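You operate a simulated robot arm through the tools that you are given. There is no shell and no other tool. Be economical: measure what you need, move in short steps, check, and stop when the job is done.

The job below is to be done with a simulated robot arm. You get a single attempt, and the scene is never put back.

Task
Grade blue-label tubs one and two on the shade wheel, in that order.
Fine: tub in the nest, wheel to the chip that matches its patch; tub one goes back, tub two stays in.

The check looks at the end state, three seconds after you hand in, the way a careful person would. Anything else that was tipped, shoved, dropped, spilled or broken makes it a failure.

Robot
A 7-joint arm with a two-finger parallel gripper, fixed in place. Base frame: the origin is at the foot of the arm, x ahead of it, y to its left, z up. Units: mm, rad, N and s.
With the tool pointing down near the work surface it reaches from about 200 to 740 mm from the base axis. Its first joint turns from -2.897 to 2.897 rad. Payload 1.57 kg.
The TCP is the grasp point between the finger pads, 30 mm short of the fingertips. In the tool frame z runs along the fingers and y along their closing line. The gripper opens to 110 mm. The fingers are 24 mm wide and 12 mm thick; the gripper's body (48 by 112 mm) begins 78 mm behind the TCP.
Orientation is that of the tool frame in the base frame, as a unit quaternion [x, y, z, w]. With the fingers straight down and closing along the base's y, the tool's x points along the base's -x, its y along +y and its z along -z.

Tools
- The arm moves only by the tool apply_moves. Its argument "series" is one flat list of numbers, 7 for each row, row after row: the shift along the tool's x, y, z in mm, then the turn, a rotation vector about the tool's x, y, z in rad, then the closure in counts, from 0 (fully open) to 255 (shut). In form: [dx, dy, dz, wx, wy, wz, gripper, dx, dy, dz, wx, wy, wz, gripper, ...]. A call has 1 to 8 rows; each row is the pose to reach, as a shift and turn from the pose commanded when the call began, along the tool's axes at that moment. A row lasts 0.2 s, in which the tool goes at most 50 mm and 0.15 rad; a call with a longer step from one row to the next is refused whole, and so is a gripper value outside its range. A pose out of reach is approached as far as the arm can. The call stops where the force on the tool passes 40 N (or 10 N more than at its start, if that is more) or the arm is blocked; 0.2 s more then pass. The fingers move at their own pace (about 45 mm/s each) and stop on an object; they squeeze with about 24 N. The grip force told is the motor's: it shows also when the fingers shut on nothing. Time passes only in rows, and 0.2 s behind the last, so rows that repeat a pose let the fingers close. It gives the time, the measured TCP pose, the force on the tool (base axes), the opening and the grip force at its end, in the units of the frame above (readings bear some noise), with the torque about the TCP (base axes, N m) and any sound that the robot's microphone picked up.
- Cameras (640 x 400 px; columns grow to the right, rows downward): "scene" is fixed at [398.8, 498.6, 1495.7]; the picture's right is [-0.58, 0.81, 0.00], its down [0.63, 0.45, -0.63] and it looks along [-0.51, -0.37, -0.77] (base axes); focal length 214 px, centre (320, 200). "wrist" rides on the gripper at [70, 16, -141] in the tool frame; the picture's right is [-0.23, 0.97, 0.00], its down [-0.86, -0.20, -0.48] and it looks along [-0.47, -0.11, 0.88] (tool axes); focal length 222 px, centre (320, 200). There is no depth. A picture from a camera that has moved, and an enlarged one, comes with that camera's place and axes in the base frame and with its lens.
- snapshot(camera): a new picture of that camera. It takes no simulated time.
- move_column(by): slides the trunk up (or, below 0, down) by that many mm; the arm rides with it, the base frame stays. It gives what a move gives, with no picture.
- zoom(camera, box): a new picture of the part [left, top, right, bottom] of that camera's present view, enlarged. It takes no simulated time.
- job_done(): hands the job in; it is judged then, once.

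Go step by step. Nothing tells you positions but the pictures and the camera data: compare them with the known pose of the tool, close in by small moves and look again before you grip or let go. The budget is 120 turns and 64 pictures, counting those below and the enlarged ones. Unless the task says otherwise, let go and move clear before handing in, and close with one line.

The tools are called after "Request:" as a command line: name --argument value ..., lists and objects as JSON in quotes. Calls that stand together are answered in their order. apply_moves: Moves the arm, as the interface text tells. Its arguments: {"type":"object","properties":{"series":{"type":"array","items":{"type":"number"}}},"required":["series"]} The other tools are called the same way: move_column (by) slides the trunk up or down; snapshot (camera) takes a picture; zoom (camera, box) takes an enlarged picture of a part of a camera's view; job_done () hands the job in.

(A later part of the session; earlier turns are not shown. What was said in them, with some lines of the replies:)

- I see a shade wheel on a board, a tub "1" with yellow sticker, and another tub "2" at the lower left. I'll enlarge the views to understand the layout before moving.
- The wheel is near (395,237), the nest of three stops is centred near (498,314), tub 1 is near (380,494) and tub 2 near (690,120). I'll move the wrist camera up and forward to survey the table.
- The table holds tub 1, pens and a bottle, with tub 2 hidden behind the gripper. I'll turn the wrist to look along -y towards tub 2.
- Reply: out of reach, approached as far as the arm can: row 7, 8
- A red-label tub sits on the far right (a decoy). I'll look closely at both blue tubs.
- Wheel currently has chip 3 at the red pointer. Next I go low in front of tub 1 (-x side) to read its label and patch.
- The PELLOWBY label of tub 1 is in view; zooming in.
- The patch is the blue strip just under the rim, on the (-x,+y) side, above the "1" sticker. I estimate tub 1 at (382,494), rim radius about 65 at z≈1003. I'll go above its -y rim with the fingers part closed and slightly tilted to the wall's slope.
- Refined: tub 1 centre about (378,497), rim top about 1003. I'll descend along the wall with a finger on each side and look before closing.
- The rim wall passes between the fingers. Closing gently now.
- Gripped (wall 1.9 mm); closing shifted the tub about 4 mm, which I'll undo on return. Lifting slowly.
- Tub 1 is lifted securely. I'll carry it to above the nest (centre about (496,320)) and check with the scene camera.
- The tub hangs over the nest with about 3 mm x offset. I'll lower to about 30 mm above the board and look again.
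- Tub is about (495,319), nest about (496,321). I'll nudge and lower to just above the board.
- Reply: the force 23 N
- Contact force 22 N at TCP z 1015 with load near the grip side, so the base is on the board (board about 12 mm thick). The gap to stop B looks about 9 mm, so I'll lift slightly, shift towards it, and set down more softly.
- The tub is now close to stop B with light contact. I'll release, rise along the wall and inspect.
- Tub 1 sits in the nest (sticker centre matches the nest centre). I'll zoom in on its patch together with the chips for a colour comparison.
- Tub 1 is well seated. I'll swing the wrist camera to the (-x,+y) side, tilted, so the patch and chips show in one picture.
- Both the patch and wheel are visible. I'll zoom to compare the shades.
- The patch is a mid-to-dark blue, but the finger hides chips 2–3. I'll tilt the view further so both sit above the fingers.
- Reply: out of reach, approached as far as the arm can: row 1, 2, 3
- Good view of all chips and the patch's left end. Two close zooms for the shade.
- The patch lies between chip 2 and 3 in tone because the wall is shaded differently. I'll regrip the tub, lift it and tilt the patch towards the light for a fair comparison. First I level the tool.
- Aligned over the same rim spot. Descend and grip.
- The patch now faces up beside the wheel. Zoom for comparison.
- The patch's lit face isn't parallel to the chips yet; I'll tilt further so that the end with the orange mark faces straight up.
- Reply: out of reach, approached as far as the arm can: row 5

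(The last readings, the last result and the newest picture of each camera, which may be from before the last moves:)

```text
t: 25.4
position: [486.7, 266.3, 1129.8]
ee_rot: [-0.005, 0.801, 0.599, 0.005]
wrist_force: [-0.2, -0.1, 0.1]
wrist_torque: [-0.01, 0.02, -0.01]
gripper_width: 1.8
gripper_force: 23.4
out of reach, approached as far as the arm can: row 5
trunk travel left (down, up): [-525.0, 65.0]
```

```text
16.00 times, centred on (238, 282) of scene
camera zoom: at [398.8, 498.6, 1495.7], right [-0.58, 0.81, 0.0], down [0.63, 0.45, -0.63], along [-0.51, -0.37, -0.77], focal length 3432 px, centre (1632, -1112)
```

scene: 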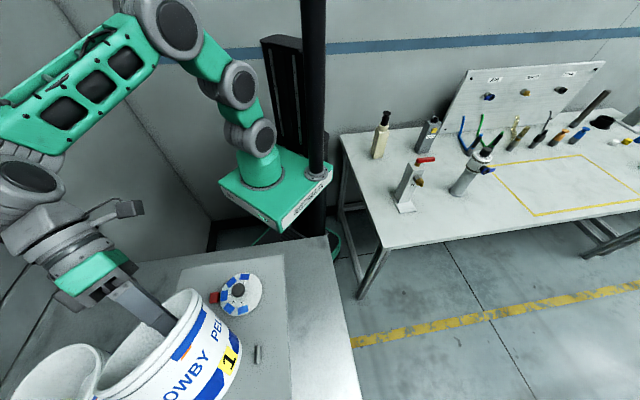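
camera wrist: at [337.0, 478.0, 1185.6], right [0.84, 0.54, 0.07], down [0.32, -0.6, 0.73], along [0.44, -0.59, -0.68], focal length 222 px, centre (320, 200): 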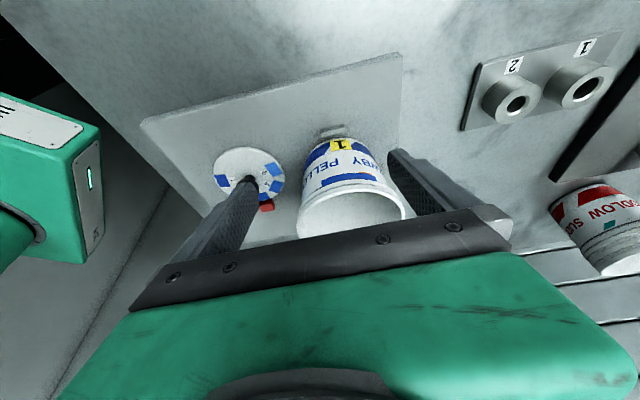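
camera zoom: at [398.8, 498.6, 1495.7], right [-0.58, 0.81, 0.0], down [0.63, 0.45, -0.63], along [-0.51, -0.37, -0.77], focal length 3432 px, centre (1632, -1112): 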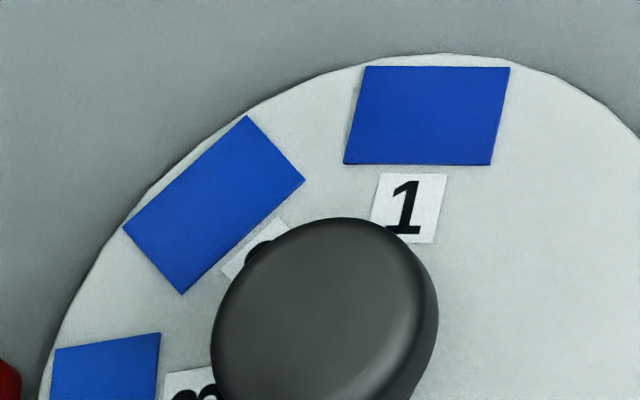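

With the surfaces evenly lit, patch of tub 1 equals chip 2 in hue and tone (chip 1 is darker, chip 3 lighter). Now I tilt it back upright.

Request:
apply_moves --series '[0, 0, 0, 0.148, 0, 0, 255, 0, 0, 0, 0.296, 0, 0, 255, 0, 0, 0, 0.444, 0, 0, 255, 0, 0, 0, 0.592, 0, 0, 255, 0, 0, 0, 0.74, 0, 0, 255, 0, 0, 0, 0.888, 0, 0, 255, 0, 0, 0, 1.036, 0, 0, 255, 0, 0, 0, 1.184, 0, 0, 255]'

```text
t: 27.2
position: [485.5, 266.4, 1128.3]
ee_rot: [-0.002, 0.999, 0.047, 0.006]
wrist_force: [0.7, 0.2, 0.1]
wrist_torque: [-0.02, 0.02, 0.0]
gripper_width: 2.1
gripper_force: 24.0
trunk travel left (down, up): [-525.0, 65.0]
```

Request:
apply_moves --series '[-2.2, -3.5, 38, -0.006, 0, 0, 255, -2.2, -7, 75, -0.006, 0, 0, 255, -2.2, -9.5, 102, -0.006, 0, 0, 255, -2.2, -10.2, 110, -0.006, 0, 0, 255, -2.2, -10.2, 110.5, -0.006, 0, 0, 255]'

Request:
zoom --camera "scene" --box '[140, 275, 300, 400]'

```text
t: 28.4
position: [488.6, 266.9, 1018.5]
ee_rot: [-0.001, 0.999, 0.052, 0.008]
wrist_force: [-1.5, -1.6, 6.2]
wrist_torque: [-0.02, 0.14, 0.02]
gripper_width: 1.8
gripper_force: 23.4
trunk travel left (down, up): [-525.0, 65.0]
```

```text
3.20 times, centred on (220, 338) of scene
camera zoom: at [398.8, 498.6, 1495.7], right [-0.58, 0.81, 0.0], down [0.63, 0.45, -0.63], along [-0.51, -0.37, -0.77], focal length 686 px, centre (640, -240)
```

zoom: 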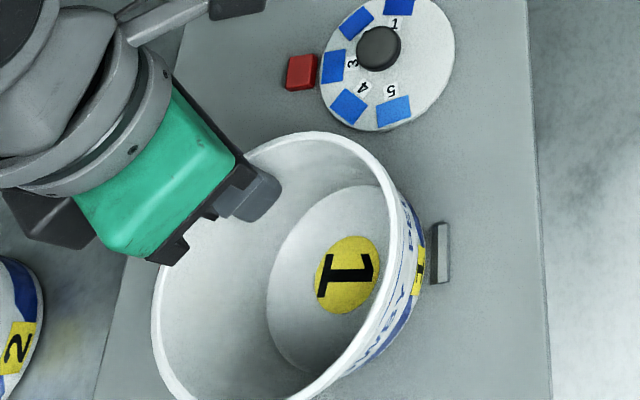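

Position nearly identical to before. Release and rise.

Request:
apply_moves --series '[0, 0, 0, 0, 0, 0, 220, 0, 0, 0, 0, 0, 0, 180, 0, 0, 0, 0, 0, 0, 160, 0, 0, 0, 0, 0, 0, 150, 0, 0, -30, 0, 0, 0, 150, 0, 0, -60, 0, 0, 0, 150, 0, -20, -100, 0, 0, 0, 150]'

Request:
zoom --camera "wrist" --box '[220, 0, 480, 210]'

```text
t: 30.0
position: [488.2, 235.2, 1115.2]
ee_rot: [0.0, 0.999, 0.053, 0.007]
wrist_force: [0.0, 0.0, 0.2]
wrist_torque: [-0.06, 0.0, -0.01]
gripper_width: 45.3
gripper_force: 0.0
trunk travel left (down, up): [-525.0, 65.0]
```

```text
1.90 times, centred on (350, 105) of wrist
camera zoom: at [415.3, 236.2, 1255.8], right [0.22, 0.97, 0.1], down [0.85, -0.25, 0.47], along [0.48, -0.02, -0.88], focal length 423 px, centre (263, 381)
```

zoom: 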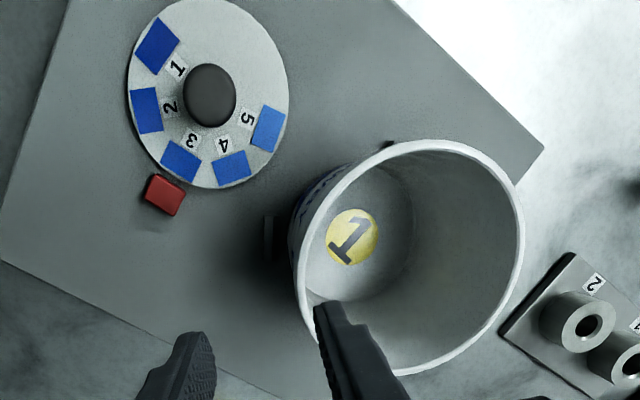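

Tub 1 is in the nest. The wheel axis is about (384,240); chip 2 needs about 51° counter-clockwise to reach the pointer. I'll move over the knob, tool vertical.

Request:
apply_moves --series '[35, -2, 10, 0.035, 0.005, 0, 116, 70, -3, 25, 0.07, 0.01, 0, 116, 104, -4, 50, 0.106, 0.014, 0, 116, 104, -6, 85, 0.106, 0.014, 0, 116, 104, -7.4, 115, 0.106, 0.014, 0, 116, 104, -7.4, 115, 0.106, 0.014, 0, 116]'

Request:
snapshot --camera "wrist"

```text
t: 31.4
position: [385.0, 240.9, 998.0]
ee_rot: [-0.001, 1.0, -0.001, 0.0]
wrist_force: [0.2, -0.5, 1.0]
wrist_torque: [-0.01, -0.01, 0.0]
gripper_width: 60.0
gripper_force: 0.0
trunk travel left (down, up): [-525.0, 65.0]
```

```text
16 pictures are left
camera wrist: at [315.1, 256.4, 1139.3], right [0.22, 0.97, 0.0], down [0.86, -0.2, 0.48], along [0.47, -0.11, -0.88], focal length 222 px, centre (320, 200)
```

wrist: 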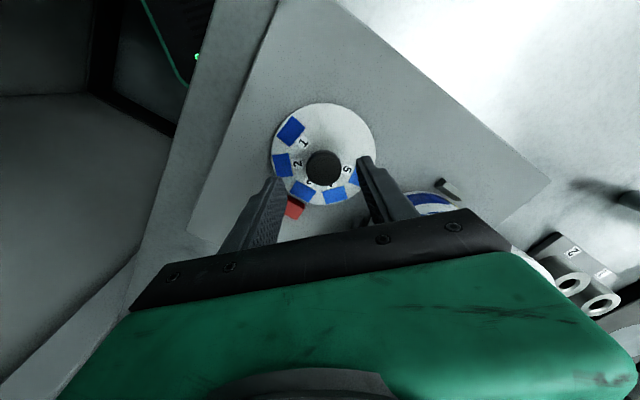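

Knob centre measured at about (383,243). Lower so the fingertips straddle the knob just above the disc, then close.

Request:
apply_moves --series '[2, 2, 15, 0, 0, 0, 116, 2, 2, 28, 0, 0, 0, 116, 2, 2, 37, 0, 0, 0, 116, 2, 2, 37, 0, 0, 0, 180, 2, 2, 37, 0, 0, 0, 220, 2, 2, 37, 0, 0, 0, 220, 2, 2, 37, 0, 0, 0, 220]'

```text
t: 33.0
position: [383.1, 245.0, 961.8]
ee_rot: [-0.002, 1.0, -0.001, 0.001]
wrist_force: [0.5, 7.5, -3.2]
wrist_torque: [0.23, -0.14, 0.02]
gripper_width: 31.4
gripper_force: 33.4
trunk travel left (down, up): [-525.0, 65.0]
```

The knob is gripped (31 mm) with a slight side load; I re-centre by +3 mm y and turn counter-clockwise 0.89 rad.

Request:
apply_moves --series '[0, 3, 0, 0, 0, 0, 220, 0, 3, 0, 0, 0, -0.14, 220, 0, 3, 0, 0, 0, -0.28, 220, 0, 3, 0, 0, 0, -0.42, 220, 0, 3, 0, 0, 0, -0.56, 220, 0, 3, 0, 0, 0, -0.7, 220, 0, 3, 0, 0, 0, -0.84, 220, 0, 3, 0, 0, 0, -0.89, 220]'

Request:
zoom --camera "scene" --box '[180, 260, 280, 330]'

```text
t: 34.8
position: [384.6, 242.8, 960.8]
ee_rot: [-0.431, 0.902, -0.001, -0.002]
wrist_force: [1.1, -26.5, -7.8]
wrist_torque: [-0.64, 0.05, -0.02]
gripper_width: 31.1
gripper_force: 39.9
trunk travel left (down, up): [-525.0, 65.0]
```

```text
5.71 times, centred on (230, 295) of scene
camera zoom: at [398.8, 498.6, 1495.7], right [-0.58, 0.81, 0.0], down [0.63, 0.45, -0.63], along [-0.51, -0.37, -0.77], focal length 1226 px, centre (834, -343)
```

zoom: 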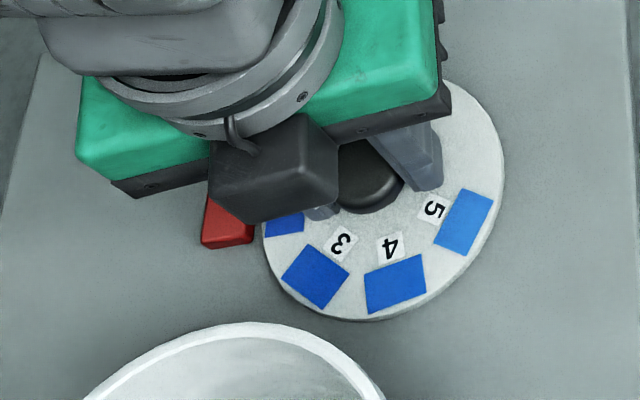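

The wheel moved exactly one chip: chip 2 is where chip 3 was, at the pointer. I'll relieve the side load, release and rise.

Request:
apply_moves --series '[2.7, -2.2, 0, 0, 0, 0, 220, 2.7, -2.2, 0, 0, 0, 0, 160, 2.7, -2.2, 0, 0, 0, 0, 116, 2.7, -2.2, 0, 0, 0, 0, 116, 2.7, -2.2, -30, 0, 0, 0, 116, 2.7, -2.2, -70, 0, 0, 0, 116, 2.7, -2.2, -115, 0, 0, 0, 116]'

Request:
snapshot --camera "wrist"

```text
t: 36.4
position: [383.3, 242.2, 1075.3]
ee_rot: [-0.432, 0.902, 0.0, -0.001]
wrist_force: [0.3, 0.4, -0.5]
wrist_torque: [0.01, 0.04, -0.03]
gripper_width: 60.0
gripper_force: 0.0
trunk travel left (down, up): [-525.0, 65.0]
```

```text
14 pictures are left
camera wrist: at [326.6, 198.0, 1217.2], right [-0.62, 0.79, 0.0], down [0.69, 0.54, 0.48], along [0.38, 0.29, -0.88], focal length 222 px, centre (320, 200)
```

wrist: 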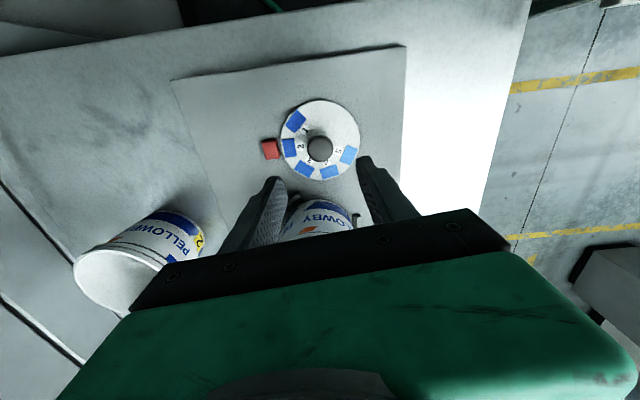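

Chip 2 points at the red marker, tub 1 in nest: grade of tub 1 done. Now regrip tub 1 at its -y rim to take it back.

Request:
apply_moves --series '[-11, -10, -15, -0.013, -0.006, 0.127, 116, -23, -20, -15, -0.027, -0.013, 0.253, 130, -34, -30, -15, -0.04, -0.019, 0.38, 145, -45, -41, -15, -0.053, -0.025, 0.506, 145, -57, -51, -15, -0.066, -0.031, 0.633, 145, -68, -61, -15, -0.08, -0.038, 0.76, 145, -79.2, -71.3, -15, -0.093, -0.044, 0.886, 145]'

Request:
zoom --camera "wrist" --box '[220, 40, 460, 260]'

```text
t: 38.0
position: [488.3, 259.6, 1090.1]
ee_rot: [-0.002, 0.999, 0.049, 0.0]
wrist_force: [-0.3, 0.1, 0.0]
wrist_torque: [0.02, 0.03, -0.02]
gripper_width: 47.4
gripper_force: 0.1
trunk travel left (down, up): [-525.0, 65.0]
```

```text
1.82 times, centred on (340, 150) of wrist
camera zoom: at [419.0, 260.7, 1233.3], right [0.22, 0.97, 0.1], down [0.86, -0.24, 0.46], along [0.47, -0.02, -0.88], focal length 404 px, centre (284, 291)
```

zoom: 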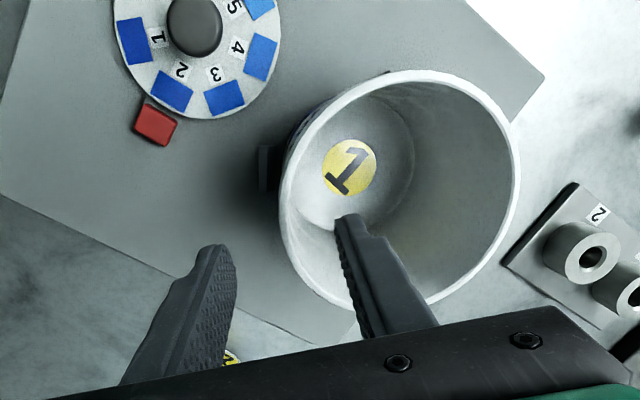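

Request:
apply_moves --series '[0, 0, 37, 0, 0, 0, 145, 0, 0, 74, 0, 0, 0, 145, 0, 0, 74, 0, 0, 0, 180, 0, 0, 74, 0, 0, 0, 255, 0, 0, 74, 0, 0, 0, 255, 0, 0, 74, 0, 0, 0, 255, 0, 0, 74, 0, 0, 0, 255]'

Request:
apply_moves --series '[0, 3, -30, 0, 0, 0, 255, 0, 6, -65, 0, 0, 0, 255, 0, 8, -80, 0, 0, 0, 255, 19, 37, -77, 0, 0, 0, 255, 38, 66, -74, 0, 0, 0, 255, 57, 95, -71, 0, 0, 0, 255, 76, 124, -68, 0, 0, 0, 255, 95, 153, -65, 0, 0, 0, 255]'

```text
t: 39.6
position: [488.0, 267.3, 1017.7]
ee_rot: [-0.003, 0.999, 0.049, 0.0]
wrist_force: [-0.6, 0.1, 0.8]
wrist_torque: [-0.02, -0.01, -0.03]
gripper_width: 2.0
gripper_force: 23.6
trunk travel left (down, up): [-525.0, 65.0]
```

```text
t: 41.4
position: [392.0, 413.9, 1097.7]
ee_rot: [-0.002, 0.999, 0.049, 0.0]
wrist_force: [0.0, -0.2, -0.5]
wrist_torque: [-0.03, 0.02, 0.0]
gripper_width: 2.0
gripper_force: 23.7
trunk travel left (down, up): [-525.0, 65.0]
```

Request:
apply_moves --series '[16.5, 24, 2.4, 0, 0, 0, 255, 16.5, 20.5, 38, 0, 0, 0, 255, 16.5, 17, 72, 0, 0, 0, 255, 16.5, 15.2, 90, 0, 0, 0, 255, 16.5, 15, 92.5, 0, 0, 0, 255, 16.5, 15, 92.5, 0, 0, 0, 255]'

Request:
zoom --camera "scene" --box '[220, 275, 420, 400]'

```text
t: 42.8
position: [375.7, 436.1, 1006.7]
ee_rot: [-0.002, 0.999, 0.049, 0.0]
wrist_force: [0.8, -0.4, -0.8]
wrist_torque: [-0.03, -0.03, 0.02]
gripper_width: 2.2
gripper_force: 23.5
trunk travel left (down, up): [-525.0, 65.0]
```

```text
3.20 times, centred on (320, 338) of scene
camera zoom: at [398.8, 498.6, 1495.7], right [-0.58, 0.81, 0.0], down [0.63, 0.45, -0.63], along [-0.51, -0.37, -0.77], focal length 686 px, centre (320, -240)
```

zoom: 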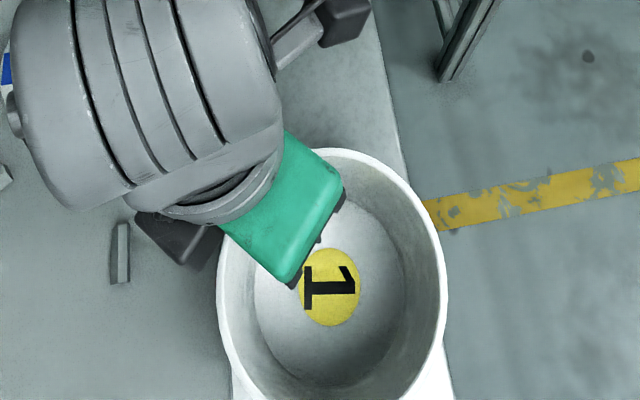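

Within 2 mm of its original spot. Lower the last 2 mm, release and rise.

Request:
apply_moves --series '[0.5, 1.5, 2, 0, 0, 0, 255, 0.5, 1.5, 2.5, 0, 0, 0, 220, 0.5, 1.5, 2.5, 0, 0, 0, 180, 0.5, 1.5, 2.5, 0, 0, 0, 150, 0.5, 1.5, 2.5, 0, 0, 0, 150, 0.5, 1.5, -30, 0, 0, 0, 150, 0.5, 1.5, -75, 0, 0, 0, 150, 0.5, 1.5, -105, 0, 0, 0, 150]'

Request:
zoom --camera "scene" --box '[0, 300, 160, 400]'

```text
t: 44.6
position: [376.6, 427.9, 1113.6]
ee_rot: [-0.003, 0.999, 0.05, 0.0]
wrist_force: [0.2, 0.6, -0.6]
wrist_torque: [-0.04, 0.01, -0.02]
gripper_width: 45.5
gripper_force: 0.1
trunk travel left (down, up): [-525.0, 65.0]
```

```text
4.00 times, centred on (80, 350) of scene
camera zoom: at [398.8, 498.6, 1495.7], right [-0.58, 0.81, 0.0], down [0.63, 0.45, -0.63], along [-0.51, -0.37, -0.77], focal length 858 px, centre (1280, -400)
```

zoom: 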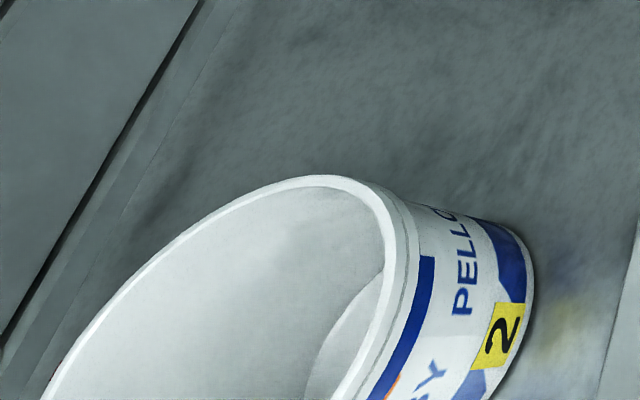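

Tub 1 is back. Tub 2's centre works out at about (677,141), same size. I'll travel towards its -y rim with the same tool tilt.

Request:
apply_moves --series '[-30, -35, -1, 0, 0, 0, 150, -60, -71, -2, 0, 0, 0, 150, -90, -107, -4, 0, 0, 0, 150, -120, -143, -5, 0, 0, 0, 150, -150, -179, -6, 0, 0, 0, 150, -180, -214, -7, 0, 0, 0, 150, -210, -250, -8, 0, 0, 0, 150, -240, -286, -10, 0, 0, 0, 150]'

Request:
apply_moves --series '[-30, -36, -1, 0, 0, 0, 140, -60, -71, -2, 0, 0, 0, 140, -60, -71, -2, 0, 0, 0, 140]'

Request:
snapshot --camera "wrist"

```text
t: 46.4
position: [618.5, 142.9, 1093.4]
ee_rot: [-0.002, 0.999, 0.048, 0.0]
wrist_force: [-0.8, 0.3, 0.5]
wrist_torque: [-0.01, 0.03, -0.02]
gripper_width: 45.1
gripper_force: 0.1
trunk travel left (down, up): [-525.0, 65.0]
```

```text
t: 47.2
position: [678.8, 53.9, 1080.3]
ee_rot: [-0.004, 1.0, 0.023, 0.009]
wrist_force: [0.3, -0.7, -0.1]
wrist_torque: [0.01, -0.02, 0.0]
gripper_width: 49.5
gripper_force: 0.1
out of reach, approached as far as the arm can: row 1, 2
trunk travel left (down, up): [-525.0, 65.0]
```

```text
10 pictures are left
camera wrist: at [606.7, 62.7, 1219.6], right [0.22, 0.97, 0.05], down [0.85, -0.22, 0.48], along [0.48, -0.07, -0.87], focal length 222 px, centre (320, 200)
```

wrist: 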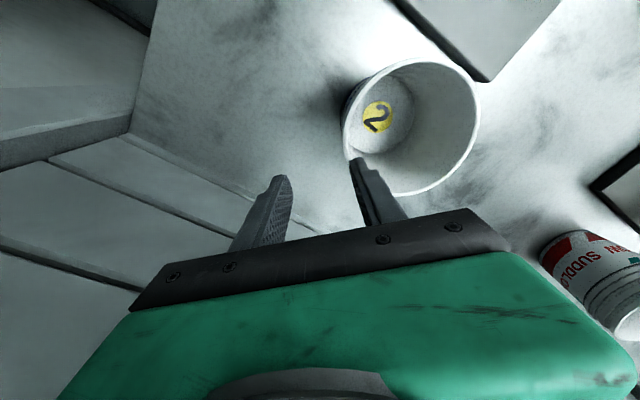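

That pose strains the reach; raising the trunk 60 mm will let the arm work lower. Tub 2's centre refines to about (673,145).

Request:
move_column --by 60

```text
t: 48.2
position: [679.6, 54.3, 1139.7]
ee_rot: [-0.003, 1.0, 0.022, 0.008]
wrist_force: [0.2, -0.5, 0.8]
wrist_torque: [0.0, 0.01, -0.02]
gripper_width: 49.6
gripper_force: 0.1
trunk travel left (down, up): [-585.0, 5.0]
```

Request:
apply_moves --series '[3, 8, 25, -0.03, 0.008, 0, 140, 6.6, 16, 50, -0.056, 0.016, 0, 140, 6.6, 19.6, 70.9, -0.056, 0.016, 0, 140, 6.6, 19.6, 70.9, -0.056, 0.016, 0, 140]'

```text
t: 49.2
position: [673.9, 77.4, 1067.5]
ee_rot: [-0.003, 0.999, 0.051, 0.0]
wrist_force: [0.1, -0.4, 0.1]
wrist_torque: [0.0, 0.03, 0.02]
gripper_width: 49.4
gripper_force: 0.1
trunk travel left (down, up): [-585.0, 5.0]
```

Request:
apply_moves --series '[1, 0, 32, 0, 0, 0, 140, 1, 0, 63, 0, 0, 0, 140, 1, 0, 63, 0, 0, 0, 140]'

Request:
zoom --camera "wrist" --box '[220, 40, 460, 260]'

```text
t: 50.0
position: [672.0, 82.9, 1005.8]
ee_rot: [-0.004, 0.999, 0.051, 0.0]
wrist_force: [-0.2, 0.2, -0.2]
wrist_torque: [0.02, 0.0, 0.0]
gripper_width: 49.6
gripper_force: 0.0
trunk travel left (down, up): [-585.0, 5.0]
```

```text
1.82 times, centred on (340, 150) of wrist
camera zoom: at [602.1, 83.8, 1147.9], right [0.22, 0.97, 0.1], down [0.86, -0.24, 0.46], along [0.47, -0.02, -0.88], focal length 404 px, centre (284, 291)
```

zoom: 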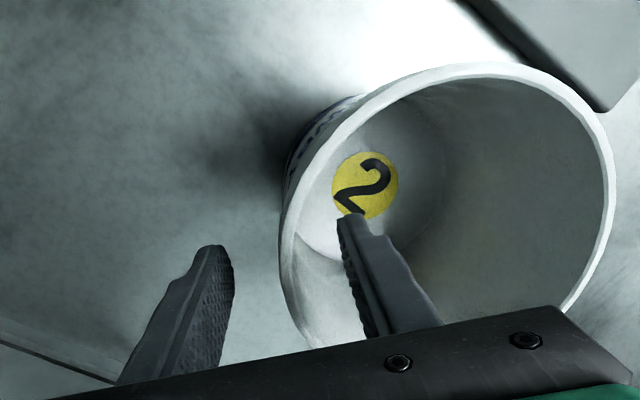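

Same picture as with tub 1 — the wall is between the fingers. Close, lift, and carry towards the nest.

Request:
apply_moves --series '[0, 0, 0, 0, 0, 0, 180, 0, 0, 0, 0, 0, 0, 255, 0, 0, 0, 0, 0, 0, 255, 0, 0, 0, 0, 0, 0, 255, 0, 0, 0, 0, 0, 0, 255, 0, 1, -10, 0, 0, 0, 255, 0, 3, -30, 0, 0, 0, 255, 0, 5, -50, 0, 0, 0, 255]'

Request:
apply_moves --series '[31, 31, -10, 0, 0, 0, 255, 62, 63, -20, 0, 0, 0, 255, 93, 94, -30, 0, 0, 0, 255, 124, 126, -40, 0, 0, 0, 255, 155, 158, -50, 0, 0, 0, 255, 184, 189, -58, 0, 0, 0, 255]'

```text
t: 51.8
position: [672.7, 83.0, 1056.9]
ee_rot: [-0.003, 0.999, 0.051, 0.0]
wrist_force: [0.1, -0.2, -0.8]
wrist_torque: [-0.01, -0.02, 0.01]
gripper_width: 2.2
gripper_force: 23.7
trunk travel left (down, up): [-585.0, 5.0]
```

```text
t: 53.2
position: [487.7, 265.4, 1133.1]
ee_rot: [-0.004, 0.999, 0.051, 0.001]
wrist_force: [0.3, 0.7, -0.5]
wrist_torque: [-0.03, 0.0, 0.03]
gripper_width: 2.1
gripper_force: 23.7
trunk travel left (down, up): [-585.0, 5.0]
```

Tilt the same amount as with tub 1 to view its patch under identical light.

Request:
apply_moves --series '[0, 0, 0, -0.147, 0, 0, 255, 0, 0, 0, -0.294, 0, 0, 255, 0, 0, 0, -0.441, 0, 0, 255, 0, 0, 0, -0.588, 0, 0, 255, 0, 0, 0, -0.735, 0, 0, 255, 0, 0, 0, -0.882, 0, 0, 255, 0, 0, 0, -1.029, 0, 0, 255, 0, 0, 0, -1.176, 0, 0, 255]'

Request:
zoom --camera "scene" --box '[150, 265, 262, 335]'

```text
t: 55.0
position: [487.3, 265.2, 1133.5]
ee_rot: [-0.003, 0.802, 0.598, -0.002]
wrist_force: [0.9, -0.6, -0.5]
wrist_torque: [-0.04, -0.02, -0.02]
gripper_width: 2.3
gripper_force: 23.5
trunk travel left (down, up): [-585.0, 5.0]
```

```text
5.71 times, centred on (206, 300) of scene
camera zoom: at [398.8, 498.6, 1495.7], right [-0.58, 0.81, 0.0], down [0.63, 0.45, -0.63], along [-0.51, -0.37, -0.77], focal length 1226 px, centre (971, -371)
```

zoom: 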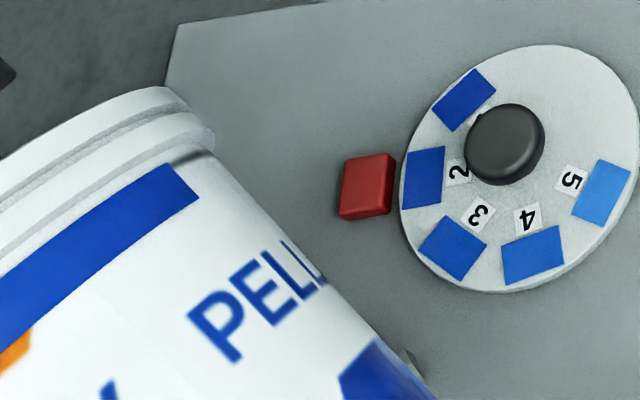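

Request:
zoom --camera "scene" --box '[170, 292, 186, 302]'

```text
16.00 times, centred on (178, 297) of scene
camera zoom: at [398.8, 498.6, 1495.7], right [-0.58, 0.81, 0.0], down [0.63, 0.45, -0.63], along [-0.51, -0.37, -0.77], focal length 3432 px, centre (2592, -1352)
```

zoom: 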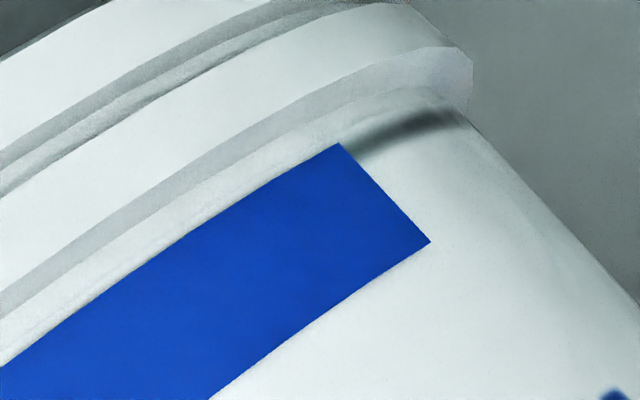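

Tub 2's patch is a touch darker than tub 1's. One close view of chips 1–3 to settle.

Request:
zoom --camera "scene" --box '[215, 275, 247, 303]'

```text
14.29 times, centred on (231, 289) of scene
camera zoom: at [398.8, 498.6, 1495.7], right [-0.58, 0.81, 0.0], down [0.63, 0.45, -0.63], along [-0.51, -0.37, -0.77], focal length 3064 px, centre (1591, -1071)
```

zoom: 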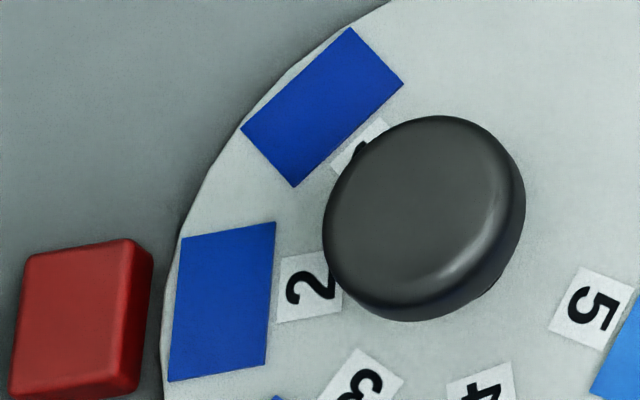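

Tub 2's patch matches chip 1 (tub 1 matched chip 2). Tilt upright again and set tub 2 into the nest.

Request:
apply_moves --series '[0, 0, 0, 0.147, 0, 0, 255, 0, 0, 0, 0.294, 0, 0, 255, 0, 0, 0, 0.441, 0, 0, 255, 0, 0, 0, 0.588, 0, 0, 255, 0, 0, 0, 0.735, 0, 0, 255, 0, 0, 0, 0.882, 0, 0, 255, 0, 0, 0, 1.029, 0, 0, 255, 0, 0, 0, 1.176, 0, 0, 255]'

```text
t: 56.8
position: [487.3, 265.5, 1133.4]
ee_rot: [-0.005, 0.999, 0.05, 0.0]
wrist_force: [0.7, 1.4, -0.1]
wrist_torque: [-0.02, 0.05, -0.02]
gripper_width: 2.1
gripper_force: 24.1
trunk travel left (down, up): [-585.0, 5.0]
```

Request:
apply_moves --series '[-0.7, -3, 38, 0, 0, 0, 255, -0.7, -7, 76, 0, 0, 0, 255, -0.7, -9.3, 102, 0, 0, 0, 255, -0.7, -10.1, 111, 0, 0, 0, 255, -0.7, -10.1, 111, 0, 0, 0, 255]'

Request:
zoom --camera "scene" --box '[140, 275, 300, 400]'

```text
t: 58.0
position: [489.9, 266.3, 1024.1]
ee_rot: [-0.004, 0.999, 0.053, 0.003]
wrist_force: [2.8, -0.5, 21.5]
wrist_torque: [0.28, -0.29, 0.01]
gripper_width: 2.5
gripper_force: 23.9
trunk travel left (down, up): [-585.0, 5.0]
```

```text
3.20 times, centred on (220, 338) of scene
camera zoom: at [398.8, 498.6, 1495.7], right [-0.58, 0.81, 0.0], down [0.63, 0.45, -0.63], along [-0.51, -0.37, -0.77], focal length 686 px, centre (640, -240)
```

zoom: 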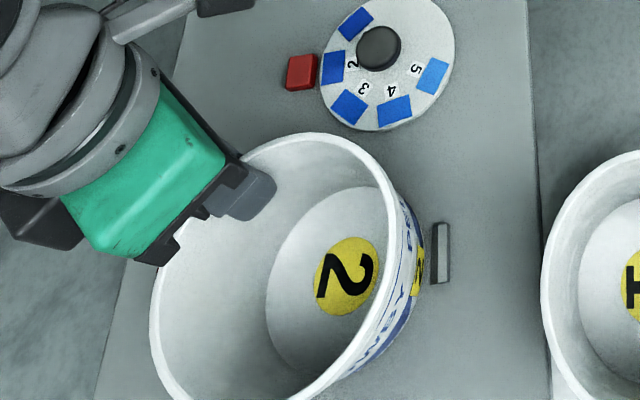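

The position equals tub 1's seating and the load pattern is the same as on the board; I'll ease the force off, release and inspect.

Request:
apply_moves --series '[0, 0.2, -2, 0, 0, 0, 255, 0, 0.2, -2, 0, 0, 0, 220, 0, 0.2, -2, 0, 0, 0, 180, 0, 0.2, -2, 0, 0, 0, 150, 0, 0.2, -2, 0, 0, 0, 150, 0, 0, -35, 0, 0, 0, 150, 0, 0, -75, 0, 0, 0, 150, 0, -20, -105, 0, 0, 0, 150]'

Request:
zoom --camera "wrist" --box '[220, 0, 480, 210]'

```text
t: 59.8
position: [487.8, 233.4, 1125.2]
ee_rot: [-0.003, 0.999, 0.05, 0.0]
wrist_force: [-0.2, 0.5, 0.4]
wrist_torque: [-0.01, 0.02, -0.01]
gripper_width: 45.3
gripper_force: 0.0
trunk travel left (down, up): [-585.0, 5.0]
```

```text
1.90 times, centred on (350, 105) of wrist
camera zoom: at [417.8, 234.9, 1266.6], right [0.22, 0.97, 0.1], down [0.86, -0.24, 0.46], along [0.47, -0.02, -0.88], focal length 423 px, centre (263, 381)
```

zoom: 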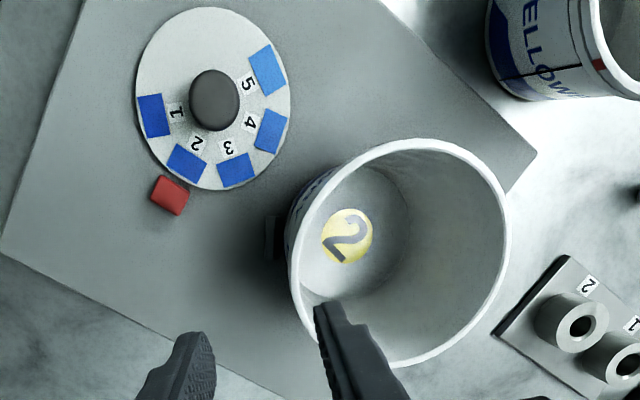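

Tub 2 sits in the nest like tub 1 did, and the wheel shows chip 2 at the pointer. Now over the knob for one more step, to chip 1.

Request:
apply_moves --series '[35, 2, 5, 0.035, 0, 0, 116, 70, 3, 25, 0.07, 0, 0, 116, 104.3, 3, 60, 0.1, 0, 0, 116, 104.3, 0, 100, 0.1, 0, 0, 116, 104.3, -2.2, 125.4, 0.1, 0, 0, 116, 104.3, -2.2, 125.4, 0.1, 0, 0, 116]'

```text
t: 61.2
position: [381.9, 244.4, 999.3]
ee_rot: [-0.004, 1.0, 0.0, 0.0]
wrist_force: [0.5, -0.4, 0.7]
wrist_torque: [0.01, -0.01, 0.03]
gripper_width: 60.1
gripper_force: 0.0
trunk travel left (down, up): [-585.0, 5.0]
```

Request:
apply_moves --series '[-1, 0, 18, 0, 0, 0, 116, -1, 0, 30, 0, 0, 0, 116, -1, 0, 38, 0, 0, 0, 116, -1, 0, 38, 0, 0, 0, 180, -1, 0, 38, 0, 0, 0, 220, -1, 0, 38, 0, 0, 0, 220, -1, 0, 38, 0, 0, 0, 220]'

```text
t: 62.8
position: [385.0, 243.0, 961.8]
ee_rot: [-0.003, 1.0, 0.001, 0.0]
wrist_force: [0.3, -6.9, 0.5]
wrist_torque: [-0.12, -0.05, 0.02]
gripper_width: 31.1
gripper_force: 33.5
trunk travel left (down, up): [-585.0, 5.0]
```

Request:
apply_moves --series '[0, -1, 0, 0, 0, 0, 220, 0, -1, 0, 0, 0, -0.14, 220, 0, -1, 0, 0, 0, -0.28, 220, 0, -1, 0, 0, 0, -0.42, 220, 0, -1, 0, 0, 0, -0.56, 220, 0, -1, 0, 0, 0, -0.7, 220, 0, -1, 0, 0, 0, -0.84, 220, 0, -1, 0, 0, 0, -0.88, 220]'

```text
t: 64.6
position: [385.0, 243.7, 960.0]
ee_rot: [-0.429, 0.903, 0.001, 0.001]
wrist_force: [-0.1, -3.6, -4.5]
wrist_torque: [-0.19, -0.02, -0.43]
gripper_width: 31.0
gripper_force: 39.8
trunk travel left (down, up): [-585.0, 5.0]
```

Request:
apply_moves --series '[0, 0, 0, 0, 0, 0, 220, 0, 0, 0, 0, 0, 0, 160, 0, 0, 0, 0, 0, 0, 116, 0, 0, 0, 0, 0, 0, 116, 0, 0, -30, 0, 0, 0, 116, 0, 0, -70, 0, 0, 0, 116, 0, 0, -115, 0, 0, 0, 116]'

Request:
snapshot --camera "wrist"

```text
t: 66.2
position: [384.5, 242.6, 1076.2]
ee_rot: [-0.43, 0.903, 0.001, 0.0]
wrist_force: [0.2, 0.3, 0.4]
wrist_torque: [-0.02, 0.02, -0.02]
gripper_width: 60.0
gripper_force: 0.0
trunk travel left (down, up): [-585.0, 5.0]
```

```text
3 pictures are left
camera wrist: at [327.7, 198.6, 1217.1], right [-0.61, 0.79, 0.0], down [0.69, 0.54, 0.48], along [0.38, 0.29, -0.88], focal length 222 px, centre (320, 200)
```

wrist: 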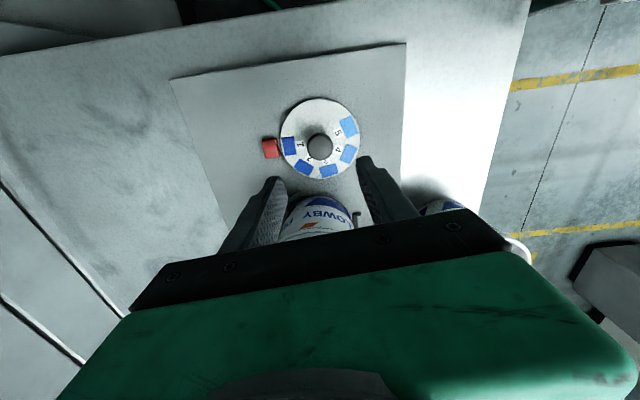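

Chip 1 is at the pointer. I move the arm clear and take a last look at the whole bench.

Request:
apply_moves --series '[0, 0, -40, 0, 0, 0, 100, 20, 0, -80, 0, 0, 0, 100, 50, 0, -110, 0, 0, 0, 100, 85, 0, -130, 0, 0, 0, 100, 85, 0, -130, 0, 0, 0, 100]'

Request:
zoom --camera "scene" --box '[140, 230, 400, 400]'

```text
t: 67.4
position: [332.1, 178.1, 1206.2]
ee_rot: [-0.429, 0.903, 0.001, 0.001]
wrist_force: [0.1, -0.2, 0.0]
wrist_torque: [0.03, 0.0, -0.01]
gripper_width: 66.7
gripper_force: 0.1
trunk travel left (down, up): [-585.0, 5.0]
```

```text
2.35 times, centred on (270, 315) of scene
camera zoom: at [398.8, 498.6, 1495.7], right [-0.58, 0.81, 0.0], down [0.63, 0.45, -0.63], along [-0.51, -0.37, -0.77], focal length 505 px, centre (438, -71)
```

zoom: 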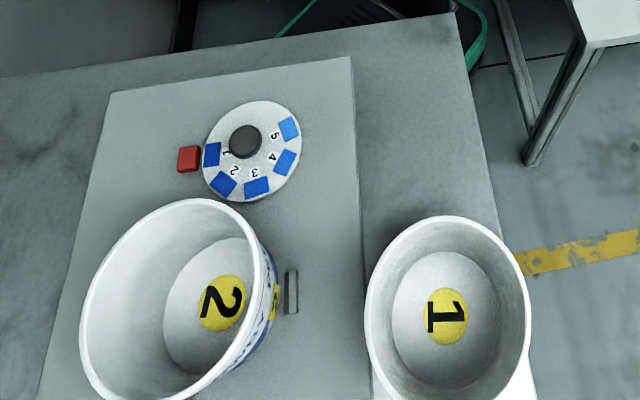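

Tub 2 sits in the nest with chip 1 at the pointer. Tub 1 is back on its original spot, nothing else was moved, and the arm is clear.

Request:
job_done

```text
The job is handed in.
```

I graded both blue-label tubs in order and handed the job in. Tub one matched chip 2 and is back within about 2 mm of where it started. Tub two matched chip 1 and is still in the nest, with the wheel set to chip 1. I matched both shades by eye from the camera pictures, and neighbouring chips differ only slightly.
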